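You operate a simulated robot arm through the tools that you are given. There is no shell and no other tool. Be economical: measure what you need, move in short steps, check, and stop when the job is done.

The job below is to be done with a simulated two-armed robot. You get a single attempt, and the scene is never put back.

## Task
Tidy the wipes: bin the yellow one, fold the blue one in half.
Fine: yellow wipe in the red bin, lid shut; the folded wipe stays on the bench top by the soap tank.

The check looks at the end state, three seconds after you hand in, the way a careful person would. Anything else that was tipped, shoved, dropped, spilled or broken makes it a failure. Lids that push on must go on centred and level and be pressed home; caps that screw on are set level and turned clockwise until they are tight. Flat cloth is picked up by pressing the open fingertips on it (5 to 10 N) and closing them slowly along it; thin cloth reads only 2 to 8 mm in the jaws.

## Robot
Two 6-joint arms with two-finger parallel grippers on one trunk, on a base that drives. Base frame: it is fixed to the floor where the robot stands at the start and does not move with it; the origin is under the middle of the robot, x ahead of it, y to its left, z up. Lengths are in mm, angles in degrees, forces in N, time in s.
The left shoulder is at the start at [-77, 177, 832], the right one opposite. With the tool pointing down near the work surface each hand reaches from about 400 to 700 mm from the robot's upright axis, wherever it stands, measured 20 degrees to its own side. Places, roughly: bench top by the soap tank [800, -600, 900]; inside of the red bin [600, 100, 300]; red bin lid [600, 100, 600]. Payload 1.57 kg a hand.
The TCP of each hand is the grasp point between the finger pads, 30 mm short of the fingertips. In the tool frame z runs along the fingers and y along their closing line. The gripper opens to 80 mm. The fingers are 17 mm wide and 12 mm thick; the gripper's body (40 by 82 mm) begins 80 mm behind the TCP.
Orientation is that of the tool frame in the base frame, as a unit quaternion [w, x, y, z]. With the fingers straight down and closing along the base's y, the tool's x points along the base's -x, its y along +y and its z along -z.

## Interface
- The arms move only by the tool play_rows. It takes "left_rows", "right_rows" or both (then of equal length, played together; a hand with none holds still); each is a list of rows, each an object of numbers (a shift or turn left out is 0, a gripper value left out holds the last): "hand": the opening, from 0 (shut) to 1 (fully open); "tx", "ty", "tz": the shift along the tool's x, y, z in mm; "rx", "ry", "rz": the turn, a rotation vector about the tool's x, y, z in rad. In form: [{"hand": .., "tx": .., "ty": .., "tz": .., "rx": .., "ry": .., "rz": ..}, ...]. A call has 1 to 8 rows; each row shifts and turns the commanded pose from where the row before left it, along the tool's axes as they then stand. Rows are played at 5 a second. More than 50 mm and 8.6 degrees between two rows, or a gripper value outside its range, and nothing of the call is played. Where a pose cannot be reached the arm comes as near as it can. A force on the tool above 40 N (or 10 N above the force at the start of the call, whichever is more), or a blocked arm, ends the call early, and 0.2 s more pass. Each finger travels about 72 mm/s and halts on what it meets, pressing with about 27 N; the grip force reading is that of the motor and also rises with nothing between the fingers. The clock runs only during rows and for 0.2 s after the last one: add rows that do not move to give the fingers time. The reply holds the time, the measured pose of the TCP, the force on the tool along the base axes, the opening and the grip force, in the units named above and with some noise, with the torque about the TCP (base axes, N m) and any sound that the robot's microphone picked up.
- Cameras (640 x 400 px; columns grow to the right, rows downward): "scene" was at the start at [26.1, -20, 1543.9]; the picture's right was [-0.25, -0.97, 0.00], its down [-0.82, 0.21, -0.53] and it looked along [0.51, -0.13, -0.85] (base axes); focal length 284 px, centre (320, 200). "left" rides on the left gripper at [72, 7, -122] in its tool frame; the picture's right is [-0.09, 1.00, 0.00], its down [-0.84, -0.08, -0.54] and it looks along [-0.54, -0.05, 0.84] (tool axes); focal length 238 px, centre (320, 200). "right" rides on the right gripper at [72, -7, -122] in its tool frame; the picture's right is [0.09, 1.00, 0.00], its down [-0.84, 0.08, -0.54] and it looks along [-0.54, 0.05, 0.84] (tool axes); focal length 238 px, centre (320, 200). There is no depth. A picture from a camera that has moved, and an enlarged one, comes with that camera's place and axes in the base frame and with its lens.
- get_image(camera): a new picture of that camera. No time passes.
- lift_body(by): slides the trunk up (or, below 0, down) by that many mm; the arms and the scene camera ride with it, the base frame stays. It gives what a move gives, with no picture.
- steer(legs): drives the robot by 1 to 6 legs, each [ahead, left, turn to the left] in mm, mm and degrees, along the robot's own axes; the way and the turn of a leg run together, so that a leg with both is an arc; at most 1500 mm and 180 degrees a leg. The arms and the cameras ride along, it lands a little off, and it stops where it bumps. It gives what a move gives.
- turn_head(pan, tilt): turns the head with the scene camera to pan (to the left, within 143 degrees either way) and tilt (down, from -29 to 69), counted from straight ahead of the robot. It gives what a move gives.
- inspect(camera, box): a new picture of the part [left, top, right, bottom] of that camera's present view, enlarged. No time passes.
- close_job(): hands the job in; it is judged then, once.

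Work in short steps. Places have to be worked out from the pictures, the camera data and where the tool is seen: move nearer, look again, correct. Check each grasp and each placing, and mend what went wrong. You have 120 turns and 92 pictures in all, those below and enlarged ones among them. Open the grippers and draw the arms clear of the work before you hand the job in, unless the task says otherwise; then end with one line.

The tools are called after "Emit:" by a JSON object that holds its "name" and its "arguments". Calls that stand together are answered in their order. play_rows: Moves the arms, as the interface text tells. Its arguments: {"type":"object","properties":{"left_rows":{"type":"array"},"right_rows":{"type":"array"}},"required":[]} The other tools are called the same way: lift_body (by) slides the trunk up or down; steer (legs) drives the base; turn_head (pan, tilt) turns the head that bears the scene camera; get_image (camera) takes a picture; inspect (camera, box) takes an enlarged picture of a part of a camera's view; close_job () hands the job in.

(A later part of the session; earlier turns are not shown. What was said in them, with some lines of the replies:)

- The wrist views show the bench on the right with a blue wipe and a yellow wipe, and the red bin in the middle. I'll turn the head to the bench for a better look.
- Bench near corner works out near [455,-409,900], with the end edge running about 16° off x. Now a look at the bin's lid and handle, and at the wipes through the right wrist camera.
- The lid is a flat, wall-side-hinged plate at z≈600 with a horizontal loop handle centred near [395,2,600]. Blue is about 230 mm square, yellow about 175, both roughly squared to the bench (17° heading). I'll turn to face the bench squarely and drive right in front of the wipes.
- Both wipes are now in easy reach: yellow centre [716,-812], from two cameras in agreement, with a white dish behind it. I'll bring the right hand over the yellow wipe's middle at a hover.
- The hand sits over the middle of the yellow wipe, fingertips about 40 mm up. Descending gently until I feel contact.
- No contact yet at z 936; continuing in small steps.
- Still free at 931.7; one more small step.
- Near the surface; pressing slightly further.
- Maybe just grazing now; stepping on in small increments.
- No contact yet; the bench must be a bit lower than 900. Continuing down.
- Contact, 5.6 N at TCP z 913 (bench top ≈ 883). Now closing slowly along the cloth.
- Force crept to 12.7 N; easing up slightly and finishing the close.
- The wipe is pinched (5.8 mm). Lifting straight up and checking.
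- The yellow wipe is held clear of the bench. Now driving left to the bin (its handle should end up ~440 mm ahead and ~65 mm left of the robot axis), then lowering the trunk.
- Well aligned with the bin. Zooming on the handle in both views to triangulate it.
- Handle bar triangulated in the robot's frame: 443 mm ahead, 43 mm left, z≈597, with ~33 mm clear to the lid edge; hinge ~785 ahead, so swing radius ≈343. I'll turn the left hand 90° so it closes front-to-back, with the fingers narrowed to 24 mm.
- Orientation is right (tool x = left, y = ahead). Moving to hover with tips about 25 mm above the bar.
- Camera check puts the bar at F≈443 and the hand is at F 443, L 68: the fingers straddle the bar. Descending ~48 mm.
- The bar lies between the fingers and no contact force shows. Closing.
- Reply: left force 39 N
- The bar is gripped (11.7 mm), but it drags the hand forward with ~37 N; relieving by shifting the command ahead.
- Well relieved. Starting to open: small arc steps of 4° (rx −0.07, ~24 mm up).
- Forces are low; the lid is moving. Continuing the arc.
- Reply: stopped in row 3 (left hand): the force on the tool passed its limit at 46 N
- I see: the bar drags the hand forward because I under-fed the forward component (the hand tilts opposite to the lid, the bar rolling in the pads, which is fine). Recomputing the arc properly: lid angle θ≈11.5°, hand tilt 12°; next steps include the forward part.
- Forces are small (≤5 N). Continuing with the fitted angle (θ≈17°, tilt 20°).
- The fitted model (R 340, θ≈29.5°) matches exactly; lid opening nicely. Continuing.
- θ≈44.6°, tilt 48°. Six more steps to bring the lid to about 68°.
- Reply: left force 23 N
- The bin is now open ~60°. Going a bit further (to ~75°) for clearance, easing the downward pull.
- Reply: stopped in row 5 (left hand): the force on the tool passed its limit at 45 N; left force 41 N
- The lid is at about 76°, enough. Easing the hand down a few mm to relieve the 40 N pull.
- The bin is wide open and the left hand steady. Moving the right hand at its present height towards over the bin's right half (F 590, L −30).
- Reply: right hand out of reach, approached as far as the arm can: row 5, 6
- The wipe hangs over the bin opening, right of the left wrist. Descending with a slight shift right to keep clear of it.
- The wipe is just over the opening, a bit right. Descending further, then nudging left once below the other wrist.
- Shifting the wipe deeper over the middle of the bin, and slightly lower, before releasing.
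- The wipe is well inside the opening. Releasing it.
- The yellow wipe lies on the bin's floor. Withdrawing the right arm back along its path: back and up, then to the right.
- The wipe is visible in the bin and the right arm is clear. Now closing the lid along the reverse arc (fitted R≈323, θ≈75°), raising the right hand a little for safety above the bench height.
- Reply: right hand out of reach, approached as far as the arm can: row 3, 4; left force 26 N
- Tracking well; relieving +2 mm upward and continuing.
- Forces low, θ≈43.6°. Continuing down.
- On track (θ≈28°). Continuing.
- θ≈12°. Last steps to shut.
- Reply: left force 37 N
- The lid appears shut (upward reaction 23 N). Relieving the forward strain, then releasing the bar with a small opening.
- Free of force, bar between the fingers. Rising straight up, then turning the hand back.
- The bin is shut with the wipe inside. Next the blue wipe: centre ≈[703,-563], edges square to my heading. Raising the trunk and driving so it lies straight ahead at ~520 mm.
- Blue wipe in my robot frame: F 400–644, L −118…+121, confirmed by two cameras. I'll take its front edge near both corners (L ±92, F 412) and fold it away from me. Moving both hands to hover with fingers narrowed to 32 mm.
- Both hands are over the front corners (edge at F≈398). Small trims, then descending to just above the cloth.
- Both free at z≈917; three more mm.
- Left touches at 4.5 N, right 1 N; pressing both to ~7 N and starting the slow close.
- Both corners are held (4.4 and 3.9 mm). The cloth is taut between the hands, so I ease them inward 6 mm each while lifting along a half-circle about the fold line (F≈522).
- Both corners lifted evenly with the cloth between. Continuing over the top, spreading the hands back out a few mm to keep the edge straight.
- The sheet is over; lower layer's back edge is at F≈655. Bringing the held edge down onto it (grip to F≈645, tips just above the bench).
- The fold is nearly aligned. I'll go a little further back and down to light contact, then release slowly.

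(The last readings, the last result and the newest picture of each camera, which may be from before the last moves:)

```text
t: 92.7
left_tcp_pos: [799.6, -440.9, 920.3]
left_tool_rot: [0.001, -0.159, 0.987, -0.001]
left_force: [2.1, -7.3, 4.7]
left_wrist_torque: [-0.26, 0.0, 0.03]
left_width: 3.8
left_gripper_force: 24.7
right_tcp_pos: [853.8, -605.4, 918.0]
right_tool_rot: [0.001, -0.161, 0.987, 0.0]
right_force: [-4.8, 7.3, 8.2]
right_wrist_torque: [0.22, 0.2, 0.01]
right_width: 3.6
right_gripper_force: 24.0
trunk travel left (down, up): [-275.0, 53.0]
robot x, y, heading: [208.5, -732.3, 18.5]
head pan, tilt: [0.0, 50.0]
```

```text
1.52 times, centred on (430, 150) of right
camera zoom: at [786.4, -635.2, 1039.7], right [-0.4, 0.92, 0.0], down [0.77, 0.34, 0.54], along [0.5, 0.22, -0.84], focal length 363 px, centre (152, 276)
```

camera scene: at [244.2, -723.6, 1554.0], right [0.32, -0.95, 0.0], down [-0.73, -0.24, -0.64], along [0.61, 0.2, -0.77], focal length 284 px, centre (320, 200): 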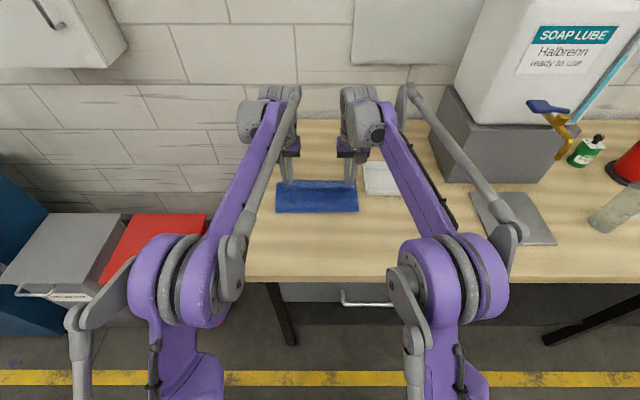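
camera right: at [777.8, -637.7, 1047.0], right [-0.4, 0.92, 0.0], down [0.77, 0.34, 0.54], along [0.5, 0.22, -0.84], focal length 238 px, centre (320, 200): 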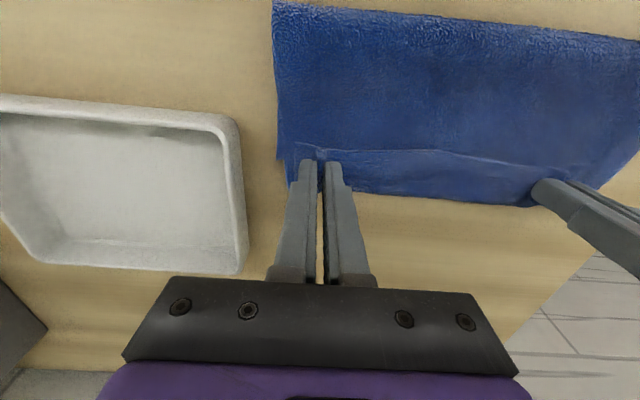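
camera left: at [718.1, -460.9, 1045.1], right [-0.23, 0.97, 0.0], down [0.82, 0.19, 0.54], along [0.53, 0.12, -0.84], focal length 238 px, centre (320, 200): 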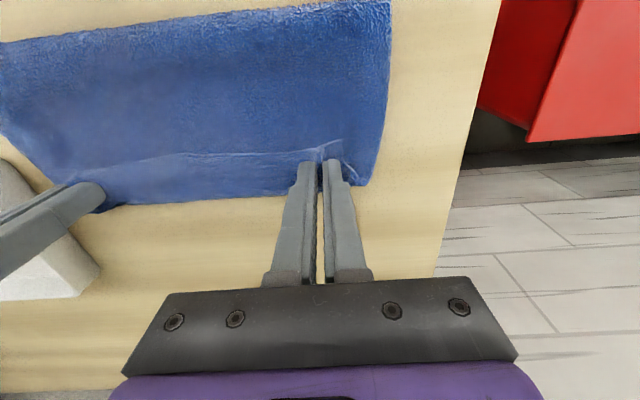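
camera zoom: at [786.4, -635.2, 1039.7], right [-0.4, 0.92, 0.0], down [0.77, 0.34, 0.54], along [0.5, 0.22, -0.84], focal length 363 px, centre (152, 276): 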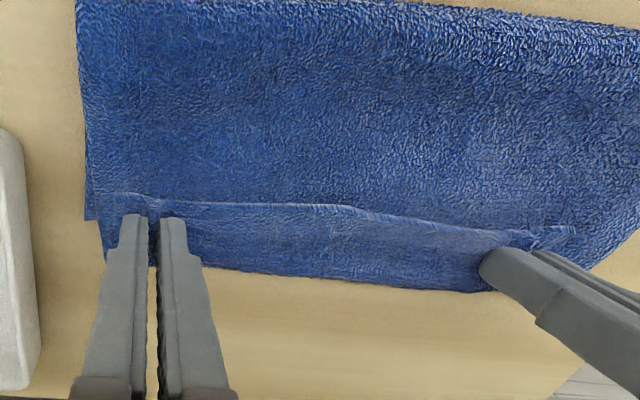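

The hem by the grips is turned back ~30 mm because the jaws stay vertical. I'll release gently, lift away, and look at how it settles before smoothing.

Emit:
{"name": "play_rows", "arguments": {"left_rows": [{"hand": 0.1}, {"hand": 0.2}, {"hand": 0.3}, {"tz": -15}, {"tz": -30}, {"tz": -45}, {"tz": -45}, {}], "right_rows": [{"hand": 0.1}, {"hand": 0.2}, {"hand": 0.3}, {"tz": -15}, {"tz": -30}, {"tz": -45}, {"tz": -45}, {}]}}

Emit:
{"name": "play_rows", "arguments": {"left_rows": [{"ty": 40}, {"ty": 40}, {"ty": 40}, {"ty": 20}, {}], "right_rows": [{"tx": 40}, {"tx": 40}, {"tx": 40, "ty": -20}, {"ty": -40}, {"ty": -30}]}}

Emit:
{"name": "inspect", "arguments": {"camera": "scene", "box": [230, 120, 430, 290]}}

Emit:
{"name": "get_image", "arguments": {"camera": "left"}}

```text
t: 94.5
left_tcp_pos: [787.9, -440.6, 1026.0]
left_tool_rot: [0.0, -0.159, 0.987, -0.002]
left_force: [0.6, -0.2, -0.5]
left_wrist_torque: [-0.03, -0.01, -0.01]
left_width: 24.3
left_gripper_force: 0.0
left hand out of reach, approached as far as the arm can: row 6, 7
right_tcp_pos: [836.8, -613.0, 1042.8]
right_tool_rot: [0.0, -0.16, 0.987, 0.0]
right_force: [-0.9, 0.0, -0.2]
right_wrist_torque: [-0.01, 0.02, 0.01]
right_width: 24.2
right_gripper_force: 0.1
right hand out of reach, approached as far as the arm can: row 6, 7
trunk travel left (down, up): [-275.0, 53.0]
robot x, y, heading: [207.0, -733.1, 18.5]
head pan, tilt: [0.0, 50.0]
```

```text
t: 95.7
left_tcp_pos: [742.8, -307.5, 1027.1]
left_tool_rot: [0.0, -0.159, 0.987, -0.001]
left_force: [0.1, -0.4, 0.2]
left_wrist_torque: [0.02, 0.03, -0.01]
left_width: 24.2
left_gripper_force: 0.0
right_tcp_pos: [753.7, -738.1, 1043.2]
right_tool_rot: [0.0, -0.161, 0.987, 0.0]
right_force: [-0.3, 0.3, -0.2]
right_wrist_torque: [0.02, 0.0, -0.01]
right_width: 23.7
right_gripper_force: 0.0
trunk travel left (down, up): [-275.0, 53.0]
robot x, y, heading: [208.6, -734.2, 18.6]
head pan, tilt: [0.0, 50.0]
```

```text
2.35 times, centred on (330, 205) of scene
camera zoom: at [242.8, -724.8, 1554.0], right [0.32, -0.95, 0.0], down [-0.73, -0.24, -0.64], along [0.61, 0.2, -0.77], focal length 668 px, centre (296, 188)
```

zoom: 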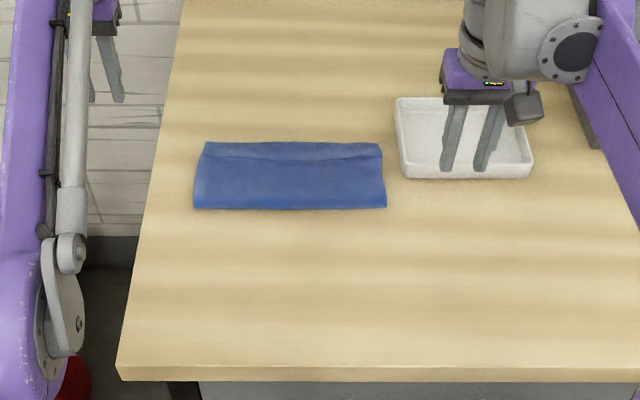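

```text
39 pictures are left
camera left: at [671.2, -324.5, 1149.1], right [-0.23, 0.97, 0.0], down [0.82, 0.19, 0.54], along [0.53, 0.12, -0.84], focal length 238 px, centre (320, 200)
```

left: 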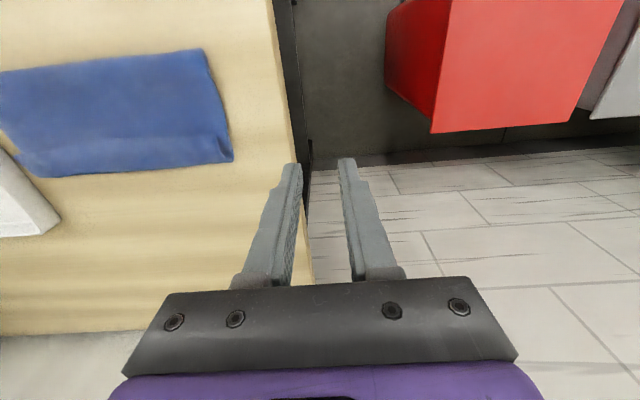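

It settled neatly. Zooming in on the back hem.

Emit:
{"name": "inspect", "arguments": {"camera": "scene", "box": [280, 170, 360, 220]}}

Emit:
{"name": "inspect", "arguments": {"camera": "right", "box": [380, 0, 640, 180]}}

Emit:
{"name": "inspect", "arguments": {"camera": "left", "box": [0, 20, 260, 200]}}

```text
8.00 times, centred on (320, 195) of scene
camera zoom: at [242.8, -724.8, 1554.0], right [0.32, -0.95, 0.0], down [-0.73, -0.24, -0.64], along [0.61, 0.2, -0.77], focal length 2271 px, centre (320, 240)
```

zoom: 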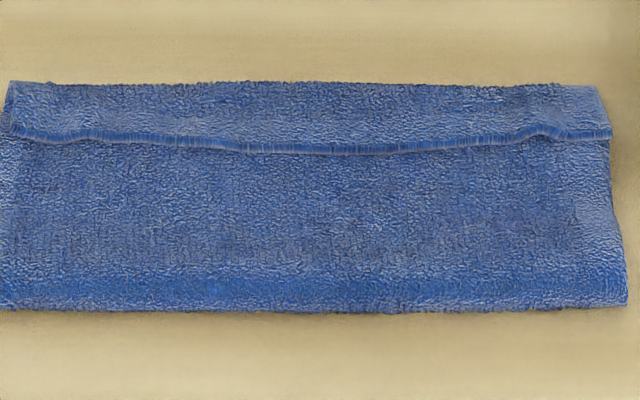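

```text
2.22 times, centred on (510, 90) of right
camera zoom: at [686.4, -768.8, 1165.7], right [-0.4, 0.92, 0.0], down [0.77, 0.34, 0.54], along [0.5, 0.22, -0.84], focal length 530 px, centre (-102, 444)
```

zoom: 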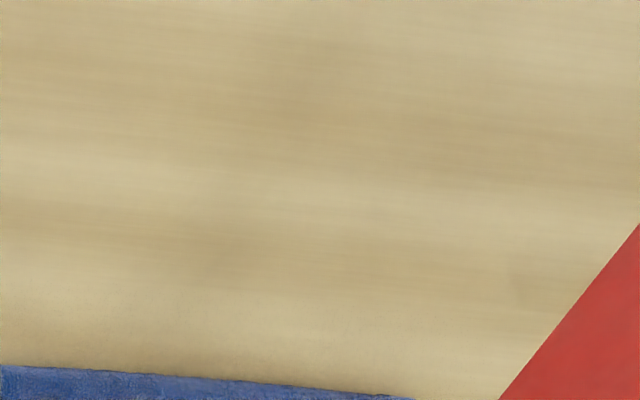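

```text
2.22 times, centred on (130, 110) of left
camera zoom: at [671.2, -324.5, 1149.1], right [-0.23, 0.97, 0.0], down [0.82, 0.19, 0.54], along [0.53, 0.12, -0.84], focal length 530 px, centre (742, 400)
```

zoom: 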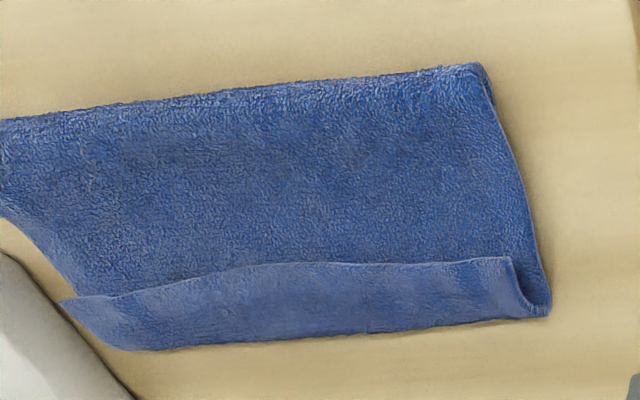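

The outline is right (≈118×235 mm), but a ~30 mm hem is turned back on top (edge at F≈643, lower edge at ≈672). I'll try to unroll it by sweeping the four open fingertips, just skimming, rearward against the raised rim. First a 25 mm nudge forward for reach, then place the hands in front of the rim.

Emit:
{"name": "steer", "arguments": {"legs": [[25, 0, 0]]}}

Emit:
{"name": "inspect", "arguments": {"camera": "scene", "box": [260, 150, 380, 240]}}

```text
t: 96.5
left_tcp_pos: [765.1, -301.4, 1028.0]
left_tool_rot: [0.001, -0.161, 0.987, -0.002]
left_force: [0.1, -0.2, 0.2]
left_wrist_torque: [0.03, 0.03, 0.02]
left_width: 23.9
left_gripper_force: 0.0
right_tcp_pos: [775.4, -730.0, 1043.9]
right_tool_rot: [0.0, -0.161, 0.987, 0.0]
right_force: [-0.1, 0.4, 0.4]
right_wrist_torque: [0.0, 0.02, 0.01]
right_width: 24.1
right_gripper_force: 0.2
trunk travel left (down, up): [-275.0, 53.0]
robot x, y, heading: [229.9, -723.4, 18.4]
head pan, tilt: [0.0, 50.0]
```

```text
4.44 times, centred on (320, 195) of scene
camera zoom: at [265.4, -716.6, 1553.9], right [0.32, -0.95, 0.0], down [-0.73, -0.24, -0.64], along [0.61, 0.2, -0.77], focal length 1262 px, centre (320, 222)
```

zoom: 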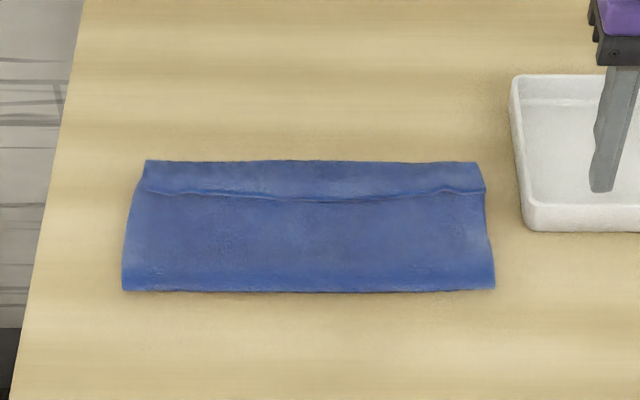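

Now in my frame: rim at F≈617, back at 650, fold at 538, L −120…124. Placing both open hands at F 600, L ±62, hovering.

Emit:
{"name": "play_rows", "arguments": {"left_rows": [{"hand": 1, "tx": 10, "ty": -42}, {"tx": 10, "ty": -42}, {"tx": 10, "ty": -42}, {"tx": 11, "ty": -42}, {"tz": 44}, {"tz": 40}, {}], "right_rows": [{"hand": 1, "tx": -21, "ty": 29}, {"tx": -21, "ty": 29}, {"tx": -21, "ty": 29}, {"tx": -22, "ty": 30}, {"tz": 49}, {"tz": 49}, {}]}}

Emit:
{"name": "get_image", "arguments": {"camera": "left"}}

Emit:
{"name": "get_image", "arguments": {"camera": "right"}}

```text
t: 98.1
left_tcp_pos: [783.8, -470.1, 943.5]
left_tool_rot: [0.001, -0.161, 0.987, -0.001]
left_force: [-0.4, -0.1, 0.3]
left_wrist_torque: [0.02, 0.05, -0.02]
left_width: 80.0
left_gripper_force: 0.0
right_tcp_pos: [819.4, -591.5, 946.3]
right_tool_rot: [0.001, -0.161, 0.987, 0.001]
right_force: [-0.3, -0.7, 0.3]
right_wrist_torque: [0.01, 0.0, 0.01]
right_width: 80.1
right_gripper_force: 0.1
trunk travel left (down, up): [-275.0, 53.0]
robot x, y, heading: [233.0, -723.9, 18.6]
head pan, tilt: [0.0, 50.0]
```

```text
34 pictures are left
camera left: at [711.9, -487.1, 1065.8], right [-0.23, 0.97, 0.0], down [0.82, 0.19, 0.54], along [0.53, 0.12, -0.84], focal length 238 px, centre (320, 200)
```

left: 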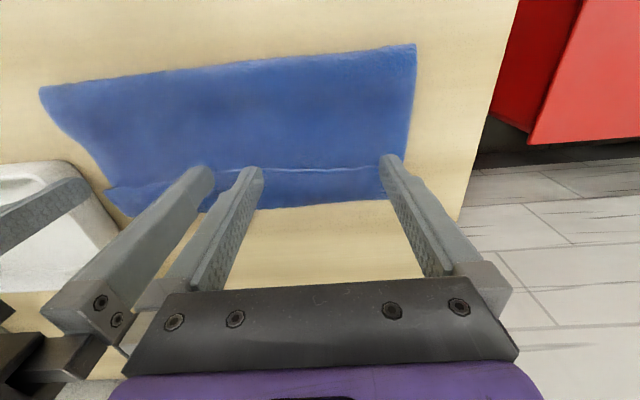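

```text
33 pictures are left
camera right: at [753.1, -622.2, 1066.9], right [-0.4, 0.91, 0.0], down [0.77, 0.34, 0.54], along [0.5, 0.22, -0.84], focal length 238 px, centre (320, 200)
```

right: 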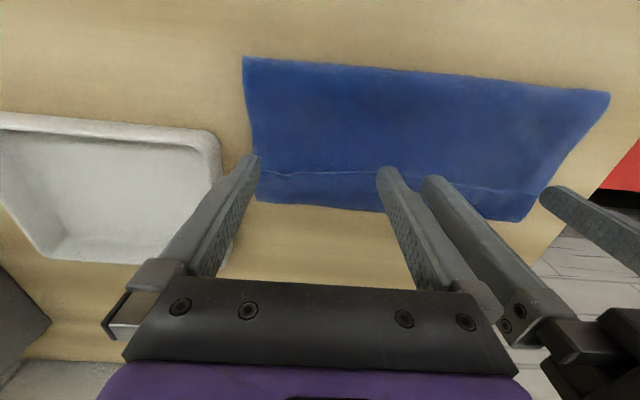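

Rim confirmed at F≈615. Backing both hands off a few mm so the tips come down in front of it, then descending to near the top layer.

Emit:
{"name": "play_rows", "arguments": {"left_rows": [{"tx": 9, "ty": 2}, {"tz": 10}, {"tz": 9}, {}], "right_rows": [{"tx": 4, "ty": 4}, {"tz": 12}, {"tz": 10}, {}]}}

Emit:
{"name": "play_rows", "arguments": {"left_rows": [{"tz": 1.5}, {"tz": 1.5}, {"tz": 1}, {}], "right_rows": [{"tz": 1.5}, {"tz": 1.5}, {"tz": 1}, {}]}}

```text
t: 99.1
left_tcp_pos: [772.1, -471.2, 923.9]
left_tool_rot: [0.0, -0.161, 0.987, -0.001]
left_force: [0.1, 0.0, 0.6]
left_wrist_torque: [-0.01, 0.02, 0.0]
left_width: 80.2
left_gripper_force: 0.0
right_tcp_pos: [815.2, -589.8, 925.0]
right_tool_rot: [0.0, -0.16, 0.987, 0.0]
right_force: [-0.1, -0.3, 0.0]
right_wrist_torque: [-0.03, 0.04, 0.0]
right_width: 80.0
right_gripper_force: 0.2
trunk travel left (down, up): [-275.0, 53.0]
robot x, y, heading: [234.5, -724.6, 18.3]
head pan, tilt: [0.0, 50.0]
```

```text
t: 100.1
left_tcp_pos: [772.3, -473.1, 921.2]
left_tool_rot: [0.001, -0.161, 0.987, -0.002]
left_force: [0.0, -0.2, -0.4]
left_wrist_torque: [-0.01, 0.0, 0.0]
left_width: 80.0
left_gripper_force: 0.0
right_tcp_pos: [814.4, -588.4, 919.6]
right_tool_rot: [0.0, -0.16, 0.987, 0.0]
right_force: [0.3, 0.0, 0.6]
right_wrist_torque: [-0.02, -0.04, 0.02]
right_width: 80.2
right_gripper_force: 0.1
trunk travel left (down, up): [-275.0, 53.0]
robot x, y, heading: [236.6, -722.4, 18.5]
head pan, tilt: [0.0, 50.0]
```

Emit:
{"name": "play_rows", "arguments": {"left_rows": [{"tz": 1}, {"tz": 1}, {}], "right_rows": [{"tz": 0.7}, {"tz": 0.5}, {}]}}

Emit:
{"name": "inspect", "arguments": {"camera": "left", "box": [60, 100, 440, 260]}}

```text
t: 100.9
left_tcp_pos: [771.2, -471.8, 919.6]
left_tool_rot: [0.0, -0.16, 0.987, -0.002]
left_force: [1.0, -0.1, 2.3]
left_wrist_torque: [0.0, -0.02, 0.01]
left_width: 79.8
left_gripper_force: 0.0
right_tcp_pos: [815.0, -590.2, 919.2]
right_tool_rot: [0.0, -0.161, 0.987, 0.0]
right_force: [-0.6, 0.7, 0.5]
right_wrist_torque: [0.04, 0.02, 0.04]
right_width: 80.0
right_gripper_force: 0.1
trunk travel left (down, up): [-275.0, 53.0]
robot x, y, heading: [231.5, -725.0, 18.6]
head pan, tilt: [0.0, 50.0]
```

```text
1.68 times, centred on (250, 180) of left
camera zoom: at [699.3, -489.0, 1040.3], right [-0.23, 0.97, 0.0], down [0.82, 0.19, 0.54], along [0.53, 0.12, -0.84], focal length 401 px, centre (438, 234)
```

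zoom: 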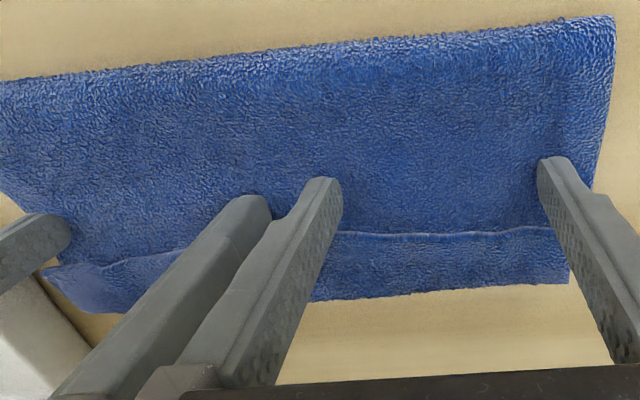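

Tips are just touching the top layer in front of the rim. Sweeping slowly rearward.

Emit:
{"name": "play_rows", "arguments": {"left_rows": [{"tx": -6, "tz": -0.3}, {"tx": -6}, {"tx": -6}, {"tx": -6}, {"tx": -6}, {"tx": -6}, {}], "right_rows": [{"tx": -6}, {"tx": -6}, {"tx": -6}, {"tx": -6}, {"tx": -6}, {"tx": -6}, {}]}}

Emit:
{"name": "inspect", "arguments": {"camera": "left", "box": [60, 60, 440, 260]}}

```text
t: 102.5
left_tcp_pos: [805.6, -463.0, 919.6]
left_tool_rot: [0.0, -0.16, 0.987, -0.002]
left_force: [0.4, 0.0, 0.7]
left_wrist_torque: [-0.02, 0.0, -0.03]
left_width: 80.0
left_gripper_force: 0.1
right_tcp_pos: [850.1, -577.5, 918.4]
right_tool_rot: [0.001, -0.16, 0.987, 0.0]
right_force: [-0.3, 0.1, 1.1]
right_wrist_torque: [0.04, -0.01, -0.02]
right_width: 80.0
right_gripper_force: 0.1
trunk travel left (down, up): [-275.0, 53.0]
robot x, y, heading: [231.1, -725.0, 18.5]
head pan, tilt: [0.0, 50.0]
```

```text
1.68 times, centred on (250, 160) of left
camera zoom: at [733.3, -478.7, 1041.4], right [-0.23, 0.97, 0.0], down [0.82, 0.19, 0.54], along [0.53, 0.12, -0.84], focal length 401 px, centre (438, 267)
```

zoom: 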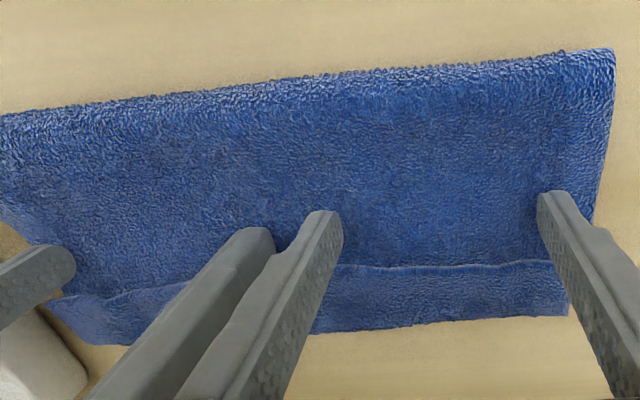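

The whole folded wipe slid along with the light drag (nothing deformed). So dragging won't unroll the hem, but it's handy for positioning: I'll slide it back towards me the same way, ~45 mm, for better reach.

Emit:
{"name": "play_rows", "arguments": {"left_rows": [{"tx": 6, "tz": 0.8}, {"tx": 6}, {"tx": 6}, {"tx": 6}, {"tx": 6}, {"tx": 6}, {"tx": 6}, {"tx": 6}], "right_rows": [{"tx": 6, "tz": 0.6}, {"tx": 6}, {"tx": 6}, {"tx": 6}, {"tx": 6}, {"tx": 6}, {"tx": 6}, {"tx": 6}]}}

Emit:
{"name": "get_image", "arguments": {"camera": "left"}}

```text
t: 104.3
left_tcp_pos: [760.0, -478.8, 918.2]
left_tool_rot: [-0.001, -0.16, 0.987, -0.002]
left_force: [-0.1, 0.9, 1.1]
left_wrist_torque: [0.01, -0.03, 0.0]
left_width: 79.8
left_gripper_force: 0.1
right_tcp_pos: [803.0, -593.3, 918.4]
right_tool_rot: [0.0, -0.161, 0.987, 0.001]
right_force: [0.8, 0.1, 2.4]
right_wrist_torque: [0.0, -0.02, 0.0]
right_width: 79.9
right_gripper_force: 0.0
trunk travel left (down, up): [-275.0, 53.0]
robot x, y, heading: [229.7, -726.4, 18.6]
head pan, tilt: [0.0, 50.0]
```

```text
30 pictures are left
camera left: at [688.0, -494.2, 1040.3], right [-0.23, 0.97, 0.0], down [0.82, 0.19, 0.54], along [0.53, 0.12, -0.84], focal length 238 px, centre (320, 200)
```

left: 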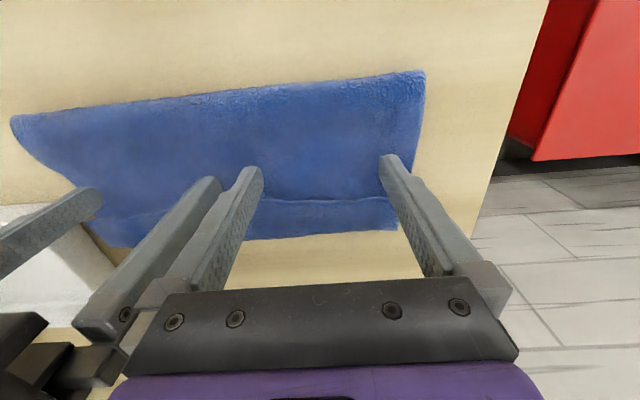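

The wipe slid back; rim now at F≈606. Lifting off, narrowing the fingers to 32 mm and positioning over the hem's edge near both corners, to re-grip the very edge.

Emit:
{"name": "play_rows", "arguments": {"left_rows": [{"tz": -12}, {"tz": -13, "hand": 0.4}, {"ty": 13, "tx": -13}, {"ty": 13, "tx": -14}, {}], "right_rows": [{"tz": -12}, {"tz": -13, "hand": 0.4}, {"ty": -17, "tx": -11}, {"ty": -17, "tx": -12}, {}]}}

Emit:
{"name": "get_image", "arguments": {"camera": "left"}}

Emit:
{"name": "get_image", "arguments": {"camera": "right"}}

```text
t: 105.5
left_tcp_pos: [777.6, -443.3, 944.2]
left_tool_rot: [0.0, -0.161, 0.987, -0.002]
left_force: [0.5, 0.5, -0.2]
left_wrist_torque: [-0.02, -0.01, 0.02]
left_width: 32.1
left_gripper_force: 0.0
right_tcp_pos: [837.2, -617.6, 943.7]
right_tool_rot: [0.0, -0.16, 0.987, 0.0]
right_force: [-0.2, 0.2, 0.6]
right_wrist_torque: [0.0, 0.02, 0.03]
right_width: 32.2
right_gripper_force: 0.0
trunk travel left (down, up): [-275.0, 53.0]
robot x, y, heading: [232.5, -720.7, 18.5]
head pan, tilt: [0.0, 50.0]
```

```text
29 pictures are left
camera left: at [706.7, -459.8, 1065.8], right [-0.23, 0.97, 0.0], down [0.82, 0.19, 0.54], along [0.53, 0.12, -0.84], focal length 238 px, centre (320, 200)
```

left: 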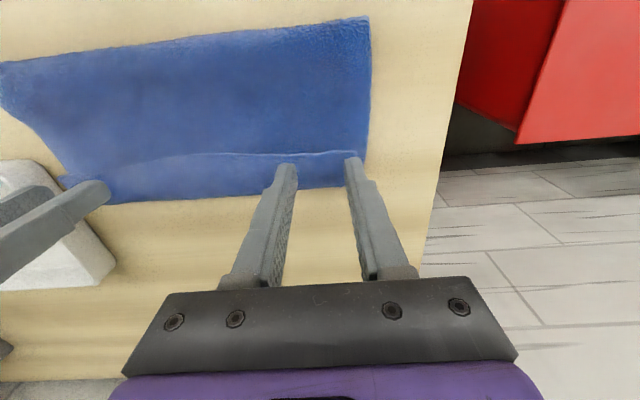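

```text
28 pictures are left
camera right: at [770.9, -648.6, 1064.4], right [-0.4, 0.91, 0.0], down [0.77, 0.34, 0.54], along [0.5, 0.22, -0.84], focal length 238 px, centre (320, 200)
```

right: 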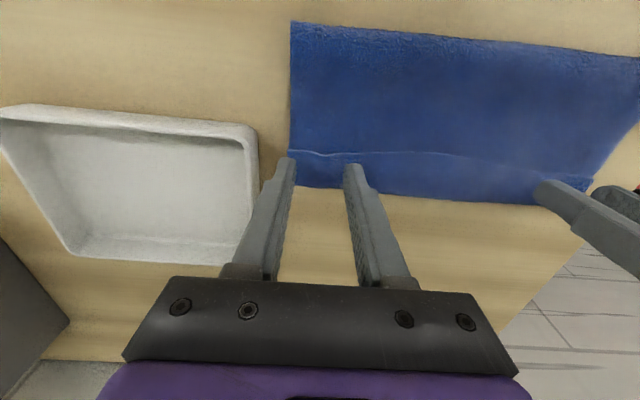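

Fingers are centred on the rim line within ~2 mm. Descending to contact on the hem edge.

Emit:
{"name": "play_rows", "arguments": {"left_rows": [{"tx": -1, "tz": 10}, {"tz": 7}, {"tz": 2}, {}], "right_rows": [{"tx": -1, "ty": 4, "tz": 10}, {"tz": 7}, {"tz": 2}, {}]}}

Emit:
{"name": "play_rows", "arguments": {"left_rows": [{"tz": 1}, {"tz": 1}, {}], "right_rows": [{"tz": 1}, {"tz": 1}, {}]}}

```text
t: 106.5
left_tcp_pos: [778.1, -441.9, 923.0]
left_tool_rot: [0.001, -0.161, 0.987, -0.002]
left_force: [-0.9, -0.5, 0.8]
left_wrist_torque: [-0.04, 0.05, 0.01]
left_width: 32.1
left_gripper_force: 0.2
right_tcp_pos: [836.8, -613.4, 922.2]
right_tool_rot: [0.0, -0.161, 0.987, 0.0]
right_force: [-0.2, -0.7, 0.1]
right_wrist_torque: [0.0, -0.01, 0.01]
right_width: 31.8
right_gripper_force: 0.0
trunk travel left (down, up): [-275.0, 53.0]
robot x, y, heading: [230.0, -725.4, 18.7]
head pan, tilt: [0.0, 50.0]
```

```text
t: 107.3
left_tcp_pos: [779.0, -442.2, 920.6]
left_tool_rot: [0.001, -0.16, 0.987, -0.001]
left_force: [0.9, 0.1, 1.4]
left_wrist_torque: [0.0, 0.05, -0.03]
left_width: 32.1
left_gripper_force: 0.1
right_tcp_pos: [836.8, -613.8, 922.1]
right_tool_rot: [0.0, -0.161, 0.987, 0.0]
right_force: [0.0, 0.1, 0.7]
right_wrist_torque: [0.01, -0.02, 0.01]
right_width: 32.0
right_gripper_force: 0.0
trunk travel left (down, up): [-275.0, 53.0]
robot x, y, heading: [228.8, -724.7, 18.5]
head pan, tilt: [0.0, 50.0]
```

Light contact. A bit more pressure.

Emit:
{"name": "play_rows", "arguments": {"left_rows": [{"tz": 0.8}, {"tz": 0.4}, {}], "right_rows": [{"tz": 0.8}, {"tz": 0.6}, {}]}}

```text
t: 108.1
left_tcp_pos: [779.1, -442.5, 920.2]
left_tool_rot: [0.0, -0.161, 0.987, -0.002]
left_force: [-0.3, 0.1, 1.5]
left_wrist_torque: [0.02, -0.01, -0.01]
left_width: 31.8
left_gripper_force: 0.1
right_tcp_pos: [835.9, -613.1, 919.1]
right_tool_rot: [0.0, -0.16, 0.987, 0.0]
right_force: [-0.9, -0.6, 2.0]
right_wrist_torque: [0.02, 0.05, 0.0]
right_width: 32.0
right_gripper_force: 0.1
trunk travel left (down, up): [-275.0, 53.0]
robot x, y, heading: [229.2, -724.4, 18.4]
head pan, tilt: [0.0, 50.0]
```

Emit:
{"name": "play_rows", "arguments": {"left_rows": [{"tz": 0.8}, {"tz": 0.4}, {}], "right_rows": [{"tz": 0.6}, {"tz": 0.4}, {}]}}

```text
t: 108.9
left_tcp_pos: [780.0, -442.6, 919.2]
left_tool_rot: [0.0, -0.161, 0.987, -0.001]
left_force: [-0.9, -0.1, 2.7]
left_wrist_torque: [-0.04, 0.04, -0.04]
left_width: 31.7
left_gripper_force: 0.1
right_tcp_pos: [836.5, -612.8, 919.8]
right_tool_rot: [0.0, -0.161, 0.987, 0.0]
right_force: [0.7, -0.2, 2.1]
right_wrist_torque: [-0.04, 0.02, -0.04]
right_width: 32.1
right_gripper_force: 0.0
trunk travel left (down, up): [-275.0, 53.0]
robot x, y, heading: [231.7, -722.0, 18.5]
head pan, tilt: [0.0, 50.0]
```

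About 2–3 N on the hem edge only – good for catching just the upper layer. Closing slowly.

Emit:
{"name": "play_rows", "arguments": {"left_rows": [{"hand": 0.35, "tz": 0.4}, {"hand": 0.29}, {"hand": 0.23}, {"hand": 0.17}, {"hand": 0.11}, {"hand": 0.05}, {"hand": 0}, {}], "right_rows": [{"hand": 0.35, "tz": 0.4}, {"hand": 0.29}, {"hand": 0.23}, {"hand": 0.17}, {"hand": 0.11}, {"hand": 0.05}, {"hand": 0}, {}]}}

Emit:
{"name": "play_rows", "arguments": {"left_rows": [{"tz": -8, "ty": -2}, {"tz": -12, "ty": -2}, {"tz": -12}, {}], "right_rows": [{"tz": -8, "ty": 2}, {"tz": -12, "ty": 2}, {"tz": -12}, {}]}}

Emit:
{"name": "get_image", "arguments": {"camera": "left"}}

Emit:
{"name": "get_image", "arguments": {"camera": "right"}}

```text
t: 110.7
left_tcp_pos: [778.3, -443.6, 917.7]
left_tool_rot: [-0.001, -0.16, 0.987, -0.002]
left_force: [0.8, 0.3, 4.5]
left_wrist_torque: [0.03, -0.01, -0.03]
left_width: 6.5
left_gripper_force: 26.3
right_tcp_pos: [836.6, -612.4, 921.0]
right_tool_rot: [0.0, -0.16, 0.987, 0.0]
right_force: [0.5, -1.3, 1.5]
right_wrist_torque: [-0.04, -0.02, 0.0]
right_width: 0.0
right_gripper_force: 20.7
trunk travel left (down, up): [-275.0, 53.0]
robot x, y, heading: [232.6, -722.9, 18.6]
head pan, tilt: [0.0, 50.0]
```

```text
t: 111.7
left_tcp_pos: [780.5, -444.8, 951.8]
left_tool_rot: [-0.001, -0.161, 0.987, -0.001]
left_force: [-0.2, 0.1, -0.1]
left_wrist_torque: [-0.04, 0.01, -0.01]
left_width: 6.6
left_gripper_force: 26.4
right_tcp_pos: [835.3, -610.9, 951.5]
right_tool_rot: [0.0, -0.161, 0.987, 0.0]
right_force: [0.0, -0.2, 0.9]
right_wrist_torque: [0.0, 0.0, 0.01]
right_width: 0.2
right_gripper_force: 21.6
trunk travel left (down, up): [-275.0, 53.0]
robot x, y, heading: [231.4, -722.3, 18.5]
head pan, tilt: [0.0, 50.0]
```

```text
27 pictures are left
camera left: at [708.6, -462.8, 1074.4], right [-0.23, 0.97, 0.0], down [0.82, 0.19, 0.54], along [0.53, 0.12, -0.84], focal length 238 px, centre (320, 200)
```

left: 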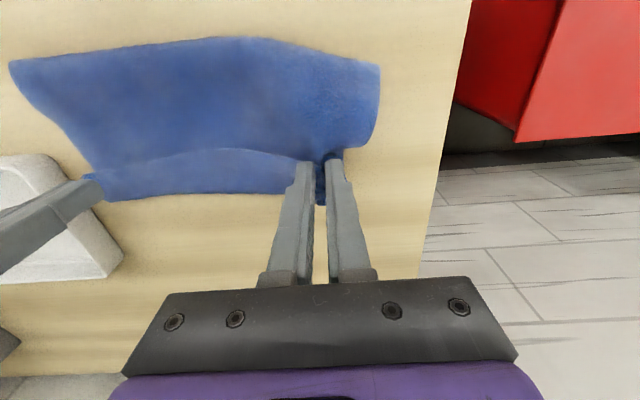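

```text
26 pictures are left
camera right: at [767.8, -640.0, 1072.9], right [-0.4, 0.91, 0.0], down [0.77, 0.34, 0.54], along [0.5, 0.22, -0.84], focal length 238 px, centre (320, 200)
```

right: 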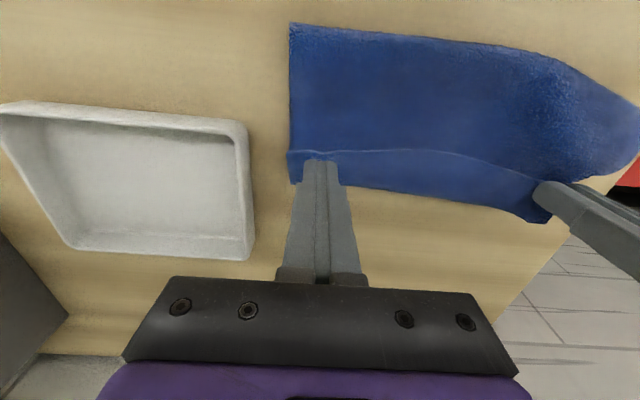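

Right missed (0 mm) and left took 6.5 mm – probably more than one layer. Lowering the left back and releasing.

Emit:
{"name": "play_rows", "arguments": {"left_rows": [{"tz": 12, "ty": 2}, {"tz": 12, "ty": 2}, {"tz": 6}, {"hand": 0.15}, {"hand": 0.4}, {"tz": -15}, {"tz": -30}, {}], "right_rows": [{"hand": 0.2}, {}, {}, {}, {}, {}, {"hand": 0.4}, {}]}}

Emit:
{"name": "inspect", "arguments": {"camera": "left", "box": [0, 20, 420, 240]}}

```text
t: 113.5
left_tcp_pos: [778.8, -442.9, 965.0]
left_tool_rot: [0.0, -0.161, 0.987, -0.002]
left_force: [-0.5, 0.5, -0.8]
left_wrist_torque: [0.0, 0.01, 0.01]
left_width: 32.0
left_gripper_force: 0.1
right_tcp_pos: [835.0, -610.1, 951.7]
right_tool_rot: [0.0, -0.161, 0.987, 0.0]
right_force: [0.2, 0.1, 0.1]
right_wrist_torque: [0.01, -0.01, -0.03]
right_width: 31.8
right_gripper_force: 0.0
trunk travel left (down, up): [-275.0, 53.0]
robot x, y, heading: [233.3, -725.8, 18.6]
head pan, tilt: [0.0, 50.0]
```

```text
1.52 times, centred on (210, 130) of left
camera zoom: at [708.5, -459.3, 1086.8], right [-0.23, 0.97, 0.0], down [0.82, 0.19, 0.54], along [0.53, 0.12, -0.84], focal length 363 px, centre (488, 307)
```

zoom: 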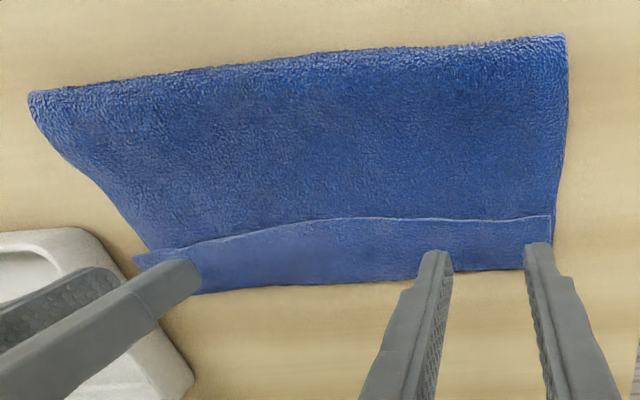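

The wipe settled back flat: half-size outline, layers aligned, only a narrow hem turned in at the back. I judge further handling riskier than useful. Raising both arms and drawing them back from the bench.

Emit:
{"name": "play_rows", "arguments": {"left_rows": [{"tz": -30, "hand": 1}, {"tz": -40, "tx": 25}, {"tz": -35, "tx": 30}, {"tz": -30, "tx": 35}, {"tx": 40, "tz": -25}, {"tx": 40, "ty": 20}, {"ty": 30, "tx": 20}, {}], "right_rows": [{"tz": -35, "hand": 1}, {"tz": -40, "tx": 25}, {"tz": -35, "tx": 30}, {"tz": -30, "tx": 35}, {"tx": 40, "tz": -25}, {"tx": 40, "ty": -20}, {"ty": -30, "tx": 20}, {}]}}

Emit:
{"name": "get_image", "arguments": {"camera": "scene"}}

Emit:
{"name": "inspect", "arguments": {"camera": "scene", "box": [260, 150, 400, 260]}}

```text
t: 115.3
left_tcp_pos: [582.8, -460.1, 1124.7]
left_tool_rot: [-0.001, -0.16, 0.987, -0.002]
left_force: [0.9, -0.2, -0.3]
left_wrist_torque: [0.0, 0.03, 0.03]
left_width: 80.1
left_gripper_force: 0.1
right_tcp_pos: [672.6, -715.5, 1114.4]
right_tool_rot: [0.0, -0.16, 0.987, 0.0]
right_force: [-0.1, -0.3, 0.1]
right_wrist_torque: [0.03, 0.01, 0.02]
right_width: 79.8
right_gripper_force: 0.1
trunk travel left (down, up): [-275.0, 53.0]
robot x, y, heading: [229.8, -723.5, 18.5]
head pan, tilt: [0.0, 50.0]
```

```text
24 pictures are left
camera scene: at [267.6, -715.7, 1554.0], right [0.32, -0.95, 0.0], down [-0.73, -0.24, -0.64], along [0.61, 0.2, -0.77], focal length 284 px, centre (320, 200)
```

scene: 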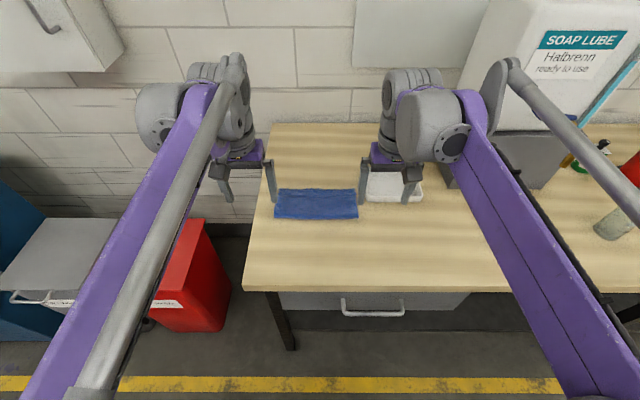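

```text
3.64 times, centred on (330, 205) of scene
camera zoom: at [267.6, -715.7, 1554.0], right [0.32, -0.95, 0.0], down [-0.73, -0.24, -0.64], along [0.61, 0.2, -0.77], focal length 1032 px, centre (284, 182)
```

zoom: 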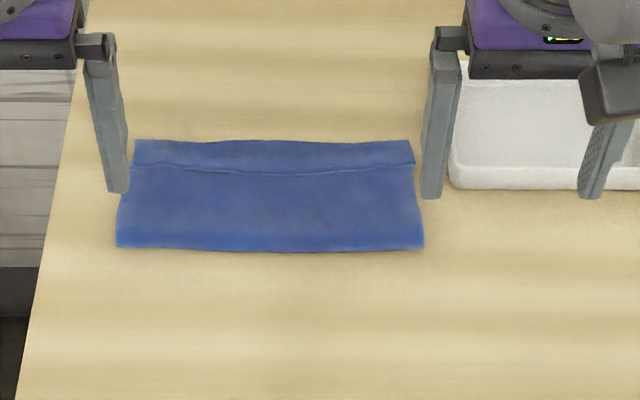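

The folded wipe lies flat and square, the dish and bin undisturbed, lid shut. Backing the robot away a little so the arms are clear, then handing in.

Emit:
{"name": "steer", "arguments": {"legs": [[-200, 0, 0]]}}

Emit:
{"name": "turn_head", "arguments": {"pan": 15, "tilt": 45}}

Emit:
{"name": "get_image", "arguments": {"camera": "scene"}}

```text
t: 116.9
left_tcp_pos: [387.5, -526.5, 1124.1]
left_tool_rot: [0.0, -0.156, 0.988, -0.002]
left_force: [-0.7, 0.2, 0.4]
left_wrist_torque: [0.0, 0.02, 0.01]
left_width: 79.8
left_gripper_force: 0.1
right_tcp_pos: [475.1, -783.9, 1115.5]
right_tool_rot: [0.0, -0.157, 0.988, 0.0]
right_force: [0.0, 0.0, -0.5]
right_wrist_torque: [0.0, -0.02, -0.02]
right_width: 80.0
right_gripper_force: 0.1
trunk travel left (down, up): [-275.0, 53.0]
robot x, y, heading: [36.4, -793.2, 18.1]
head pan, tilt: [0.0, 50.0]
```

```text
t: 117.7
left_tcp_pos: [388.1, -526.8, 1124.7]
left_tool_rot: [-0.001, -0.156, 0.988, -0.002]
left_force: [-1.0, -0.3, -0.5]
left_wrist_torque: [0.01, 0.02, 0.01]
left_width: 80.0
left_gripper_force: 0.0
right_tcp_pos: [475.3, -783.5, 1113.6]
right_tool_rot: [0.0, -0.158, 0.987, 0.0]
right_force: [-0.2, 1.1, -0.1]
right_wrist_torque: [0.02, -0.01, 0.0]
right_width: 80.0
right_gripper_force: 0.1
trunk travel left (down, up): [-275.0, 53.0]
robot x, y, heading: [34.7, -789.5, 18.1]
head pan, tilt: [15.0, 45.0]
```

```text
22 pictures are left
camera scene: at [64.9, -761.0, 1560.9], right [0.55, -0.84, 0.0], down [-0.59, -0.39, -0.71], along [0.59, 0.39, -0.71], focal length 284 px, centre (320, 200)
```

scene: 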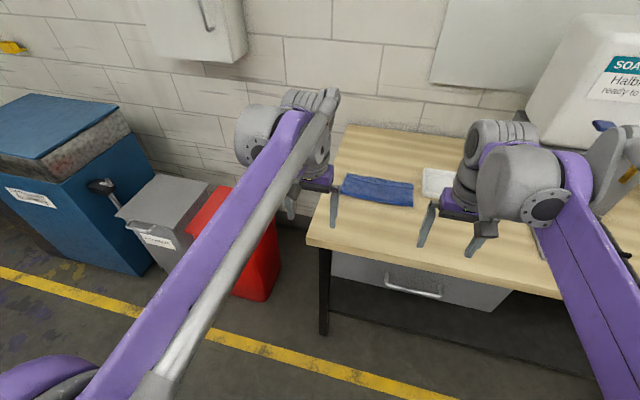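

Everything is in place: the yellow wipe is in the shut red bin, the blue wipe is folded on the bench, and the arms are clear. Handing in.

Emit:
{"name": "close_job", "arguments": {}}

```text
The job is handed in.
```

The yellow wipe is in the red bin with the lid shut, and the blue wipe is folded in half on the bench top by the soap tank, except that about 30 mm of its top layer is turned back at the rear edge, leaving the two edges roughly 30 mm apart; I tried to flatten that strip and couldn't.
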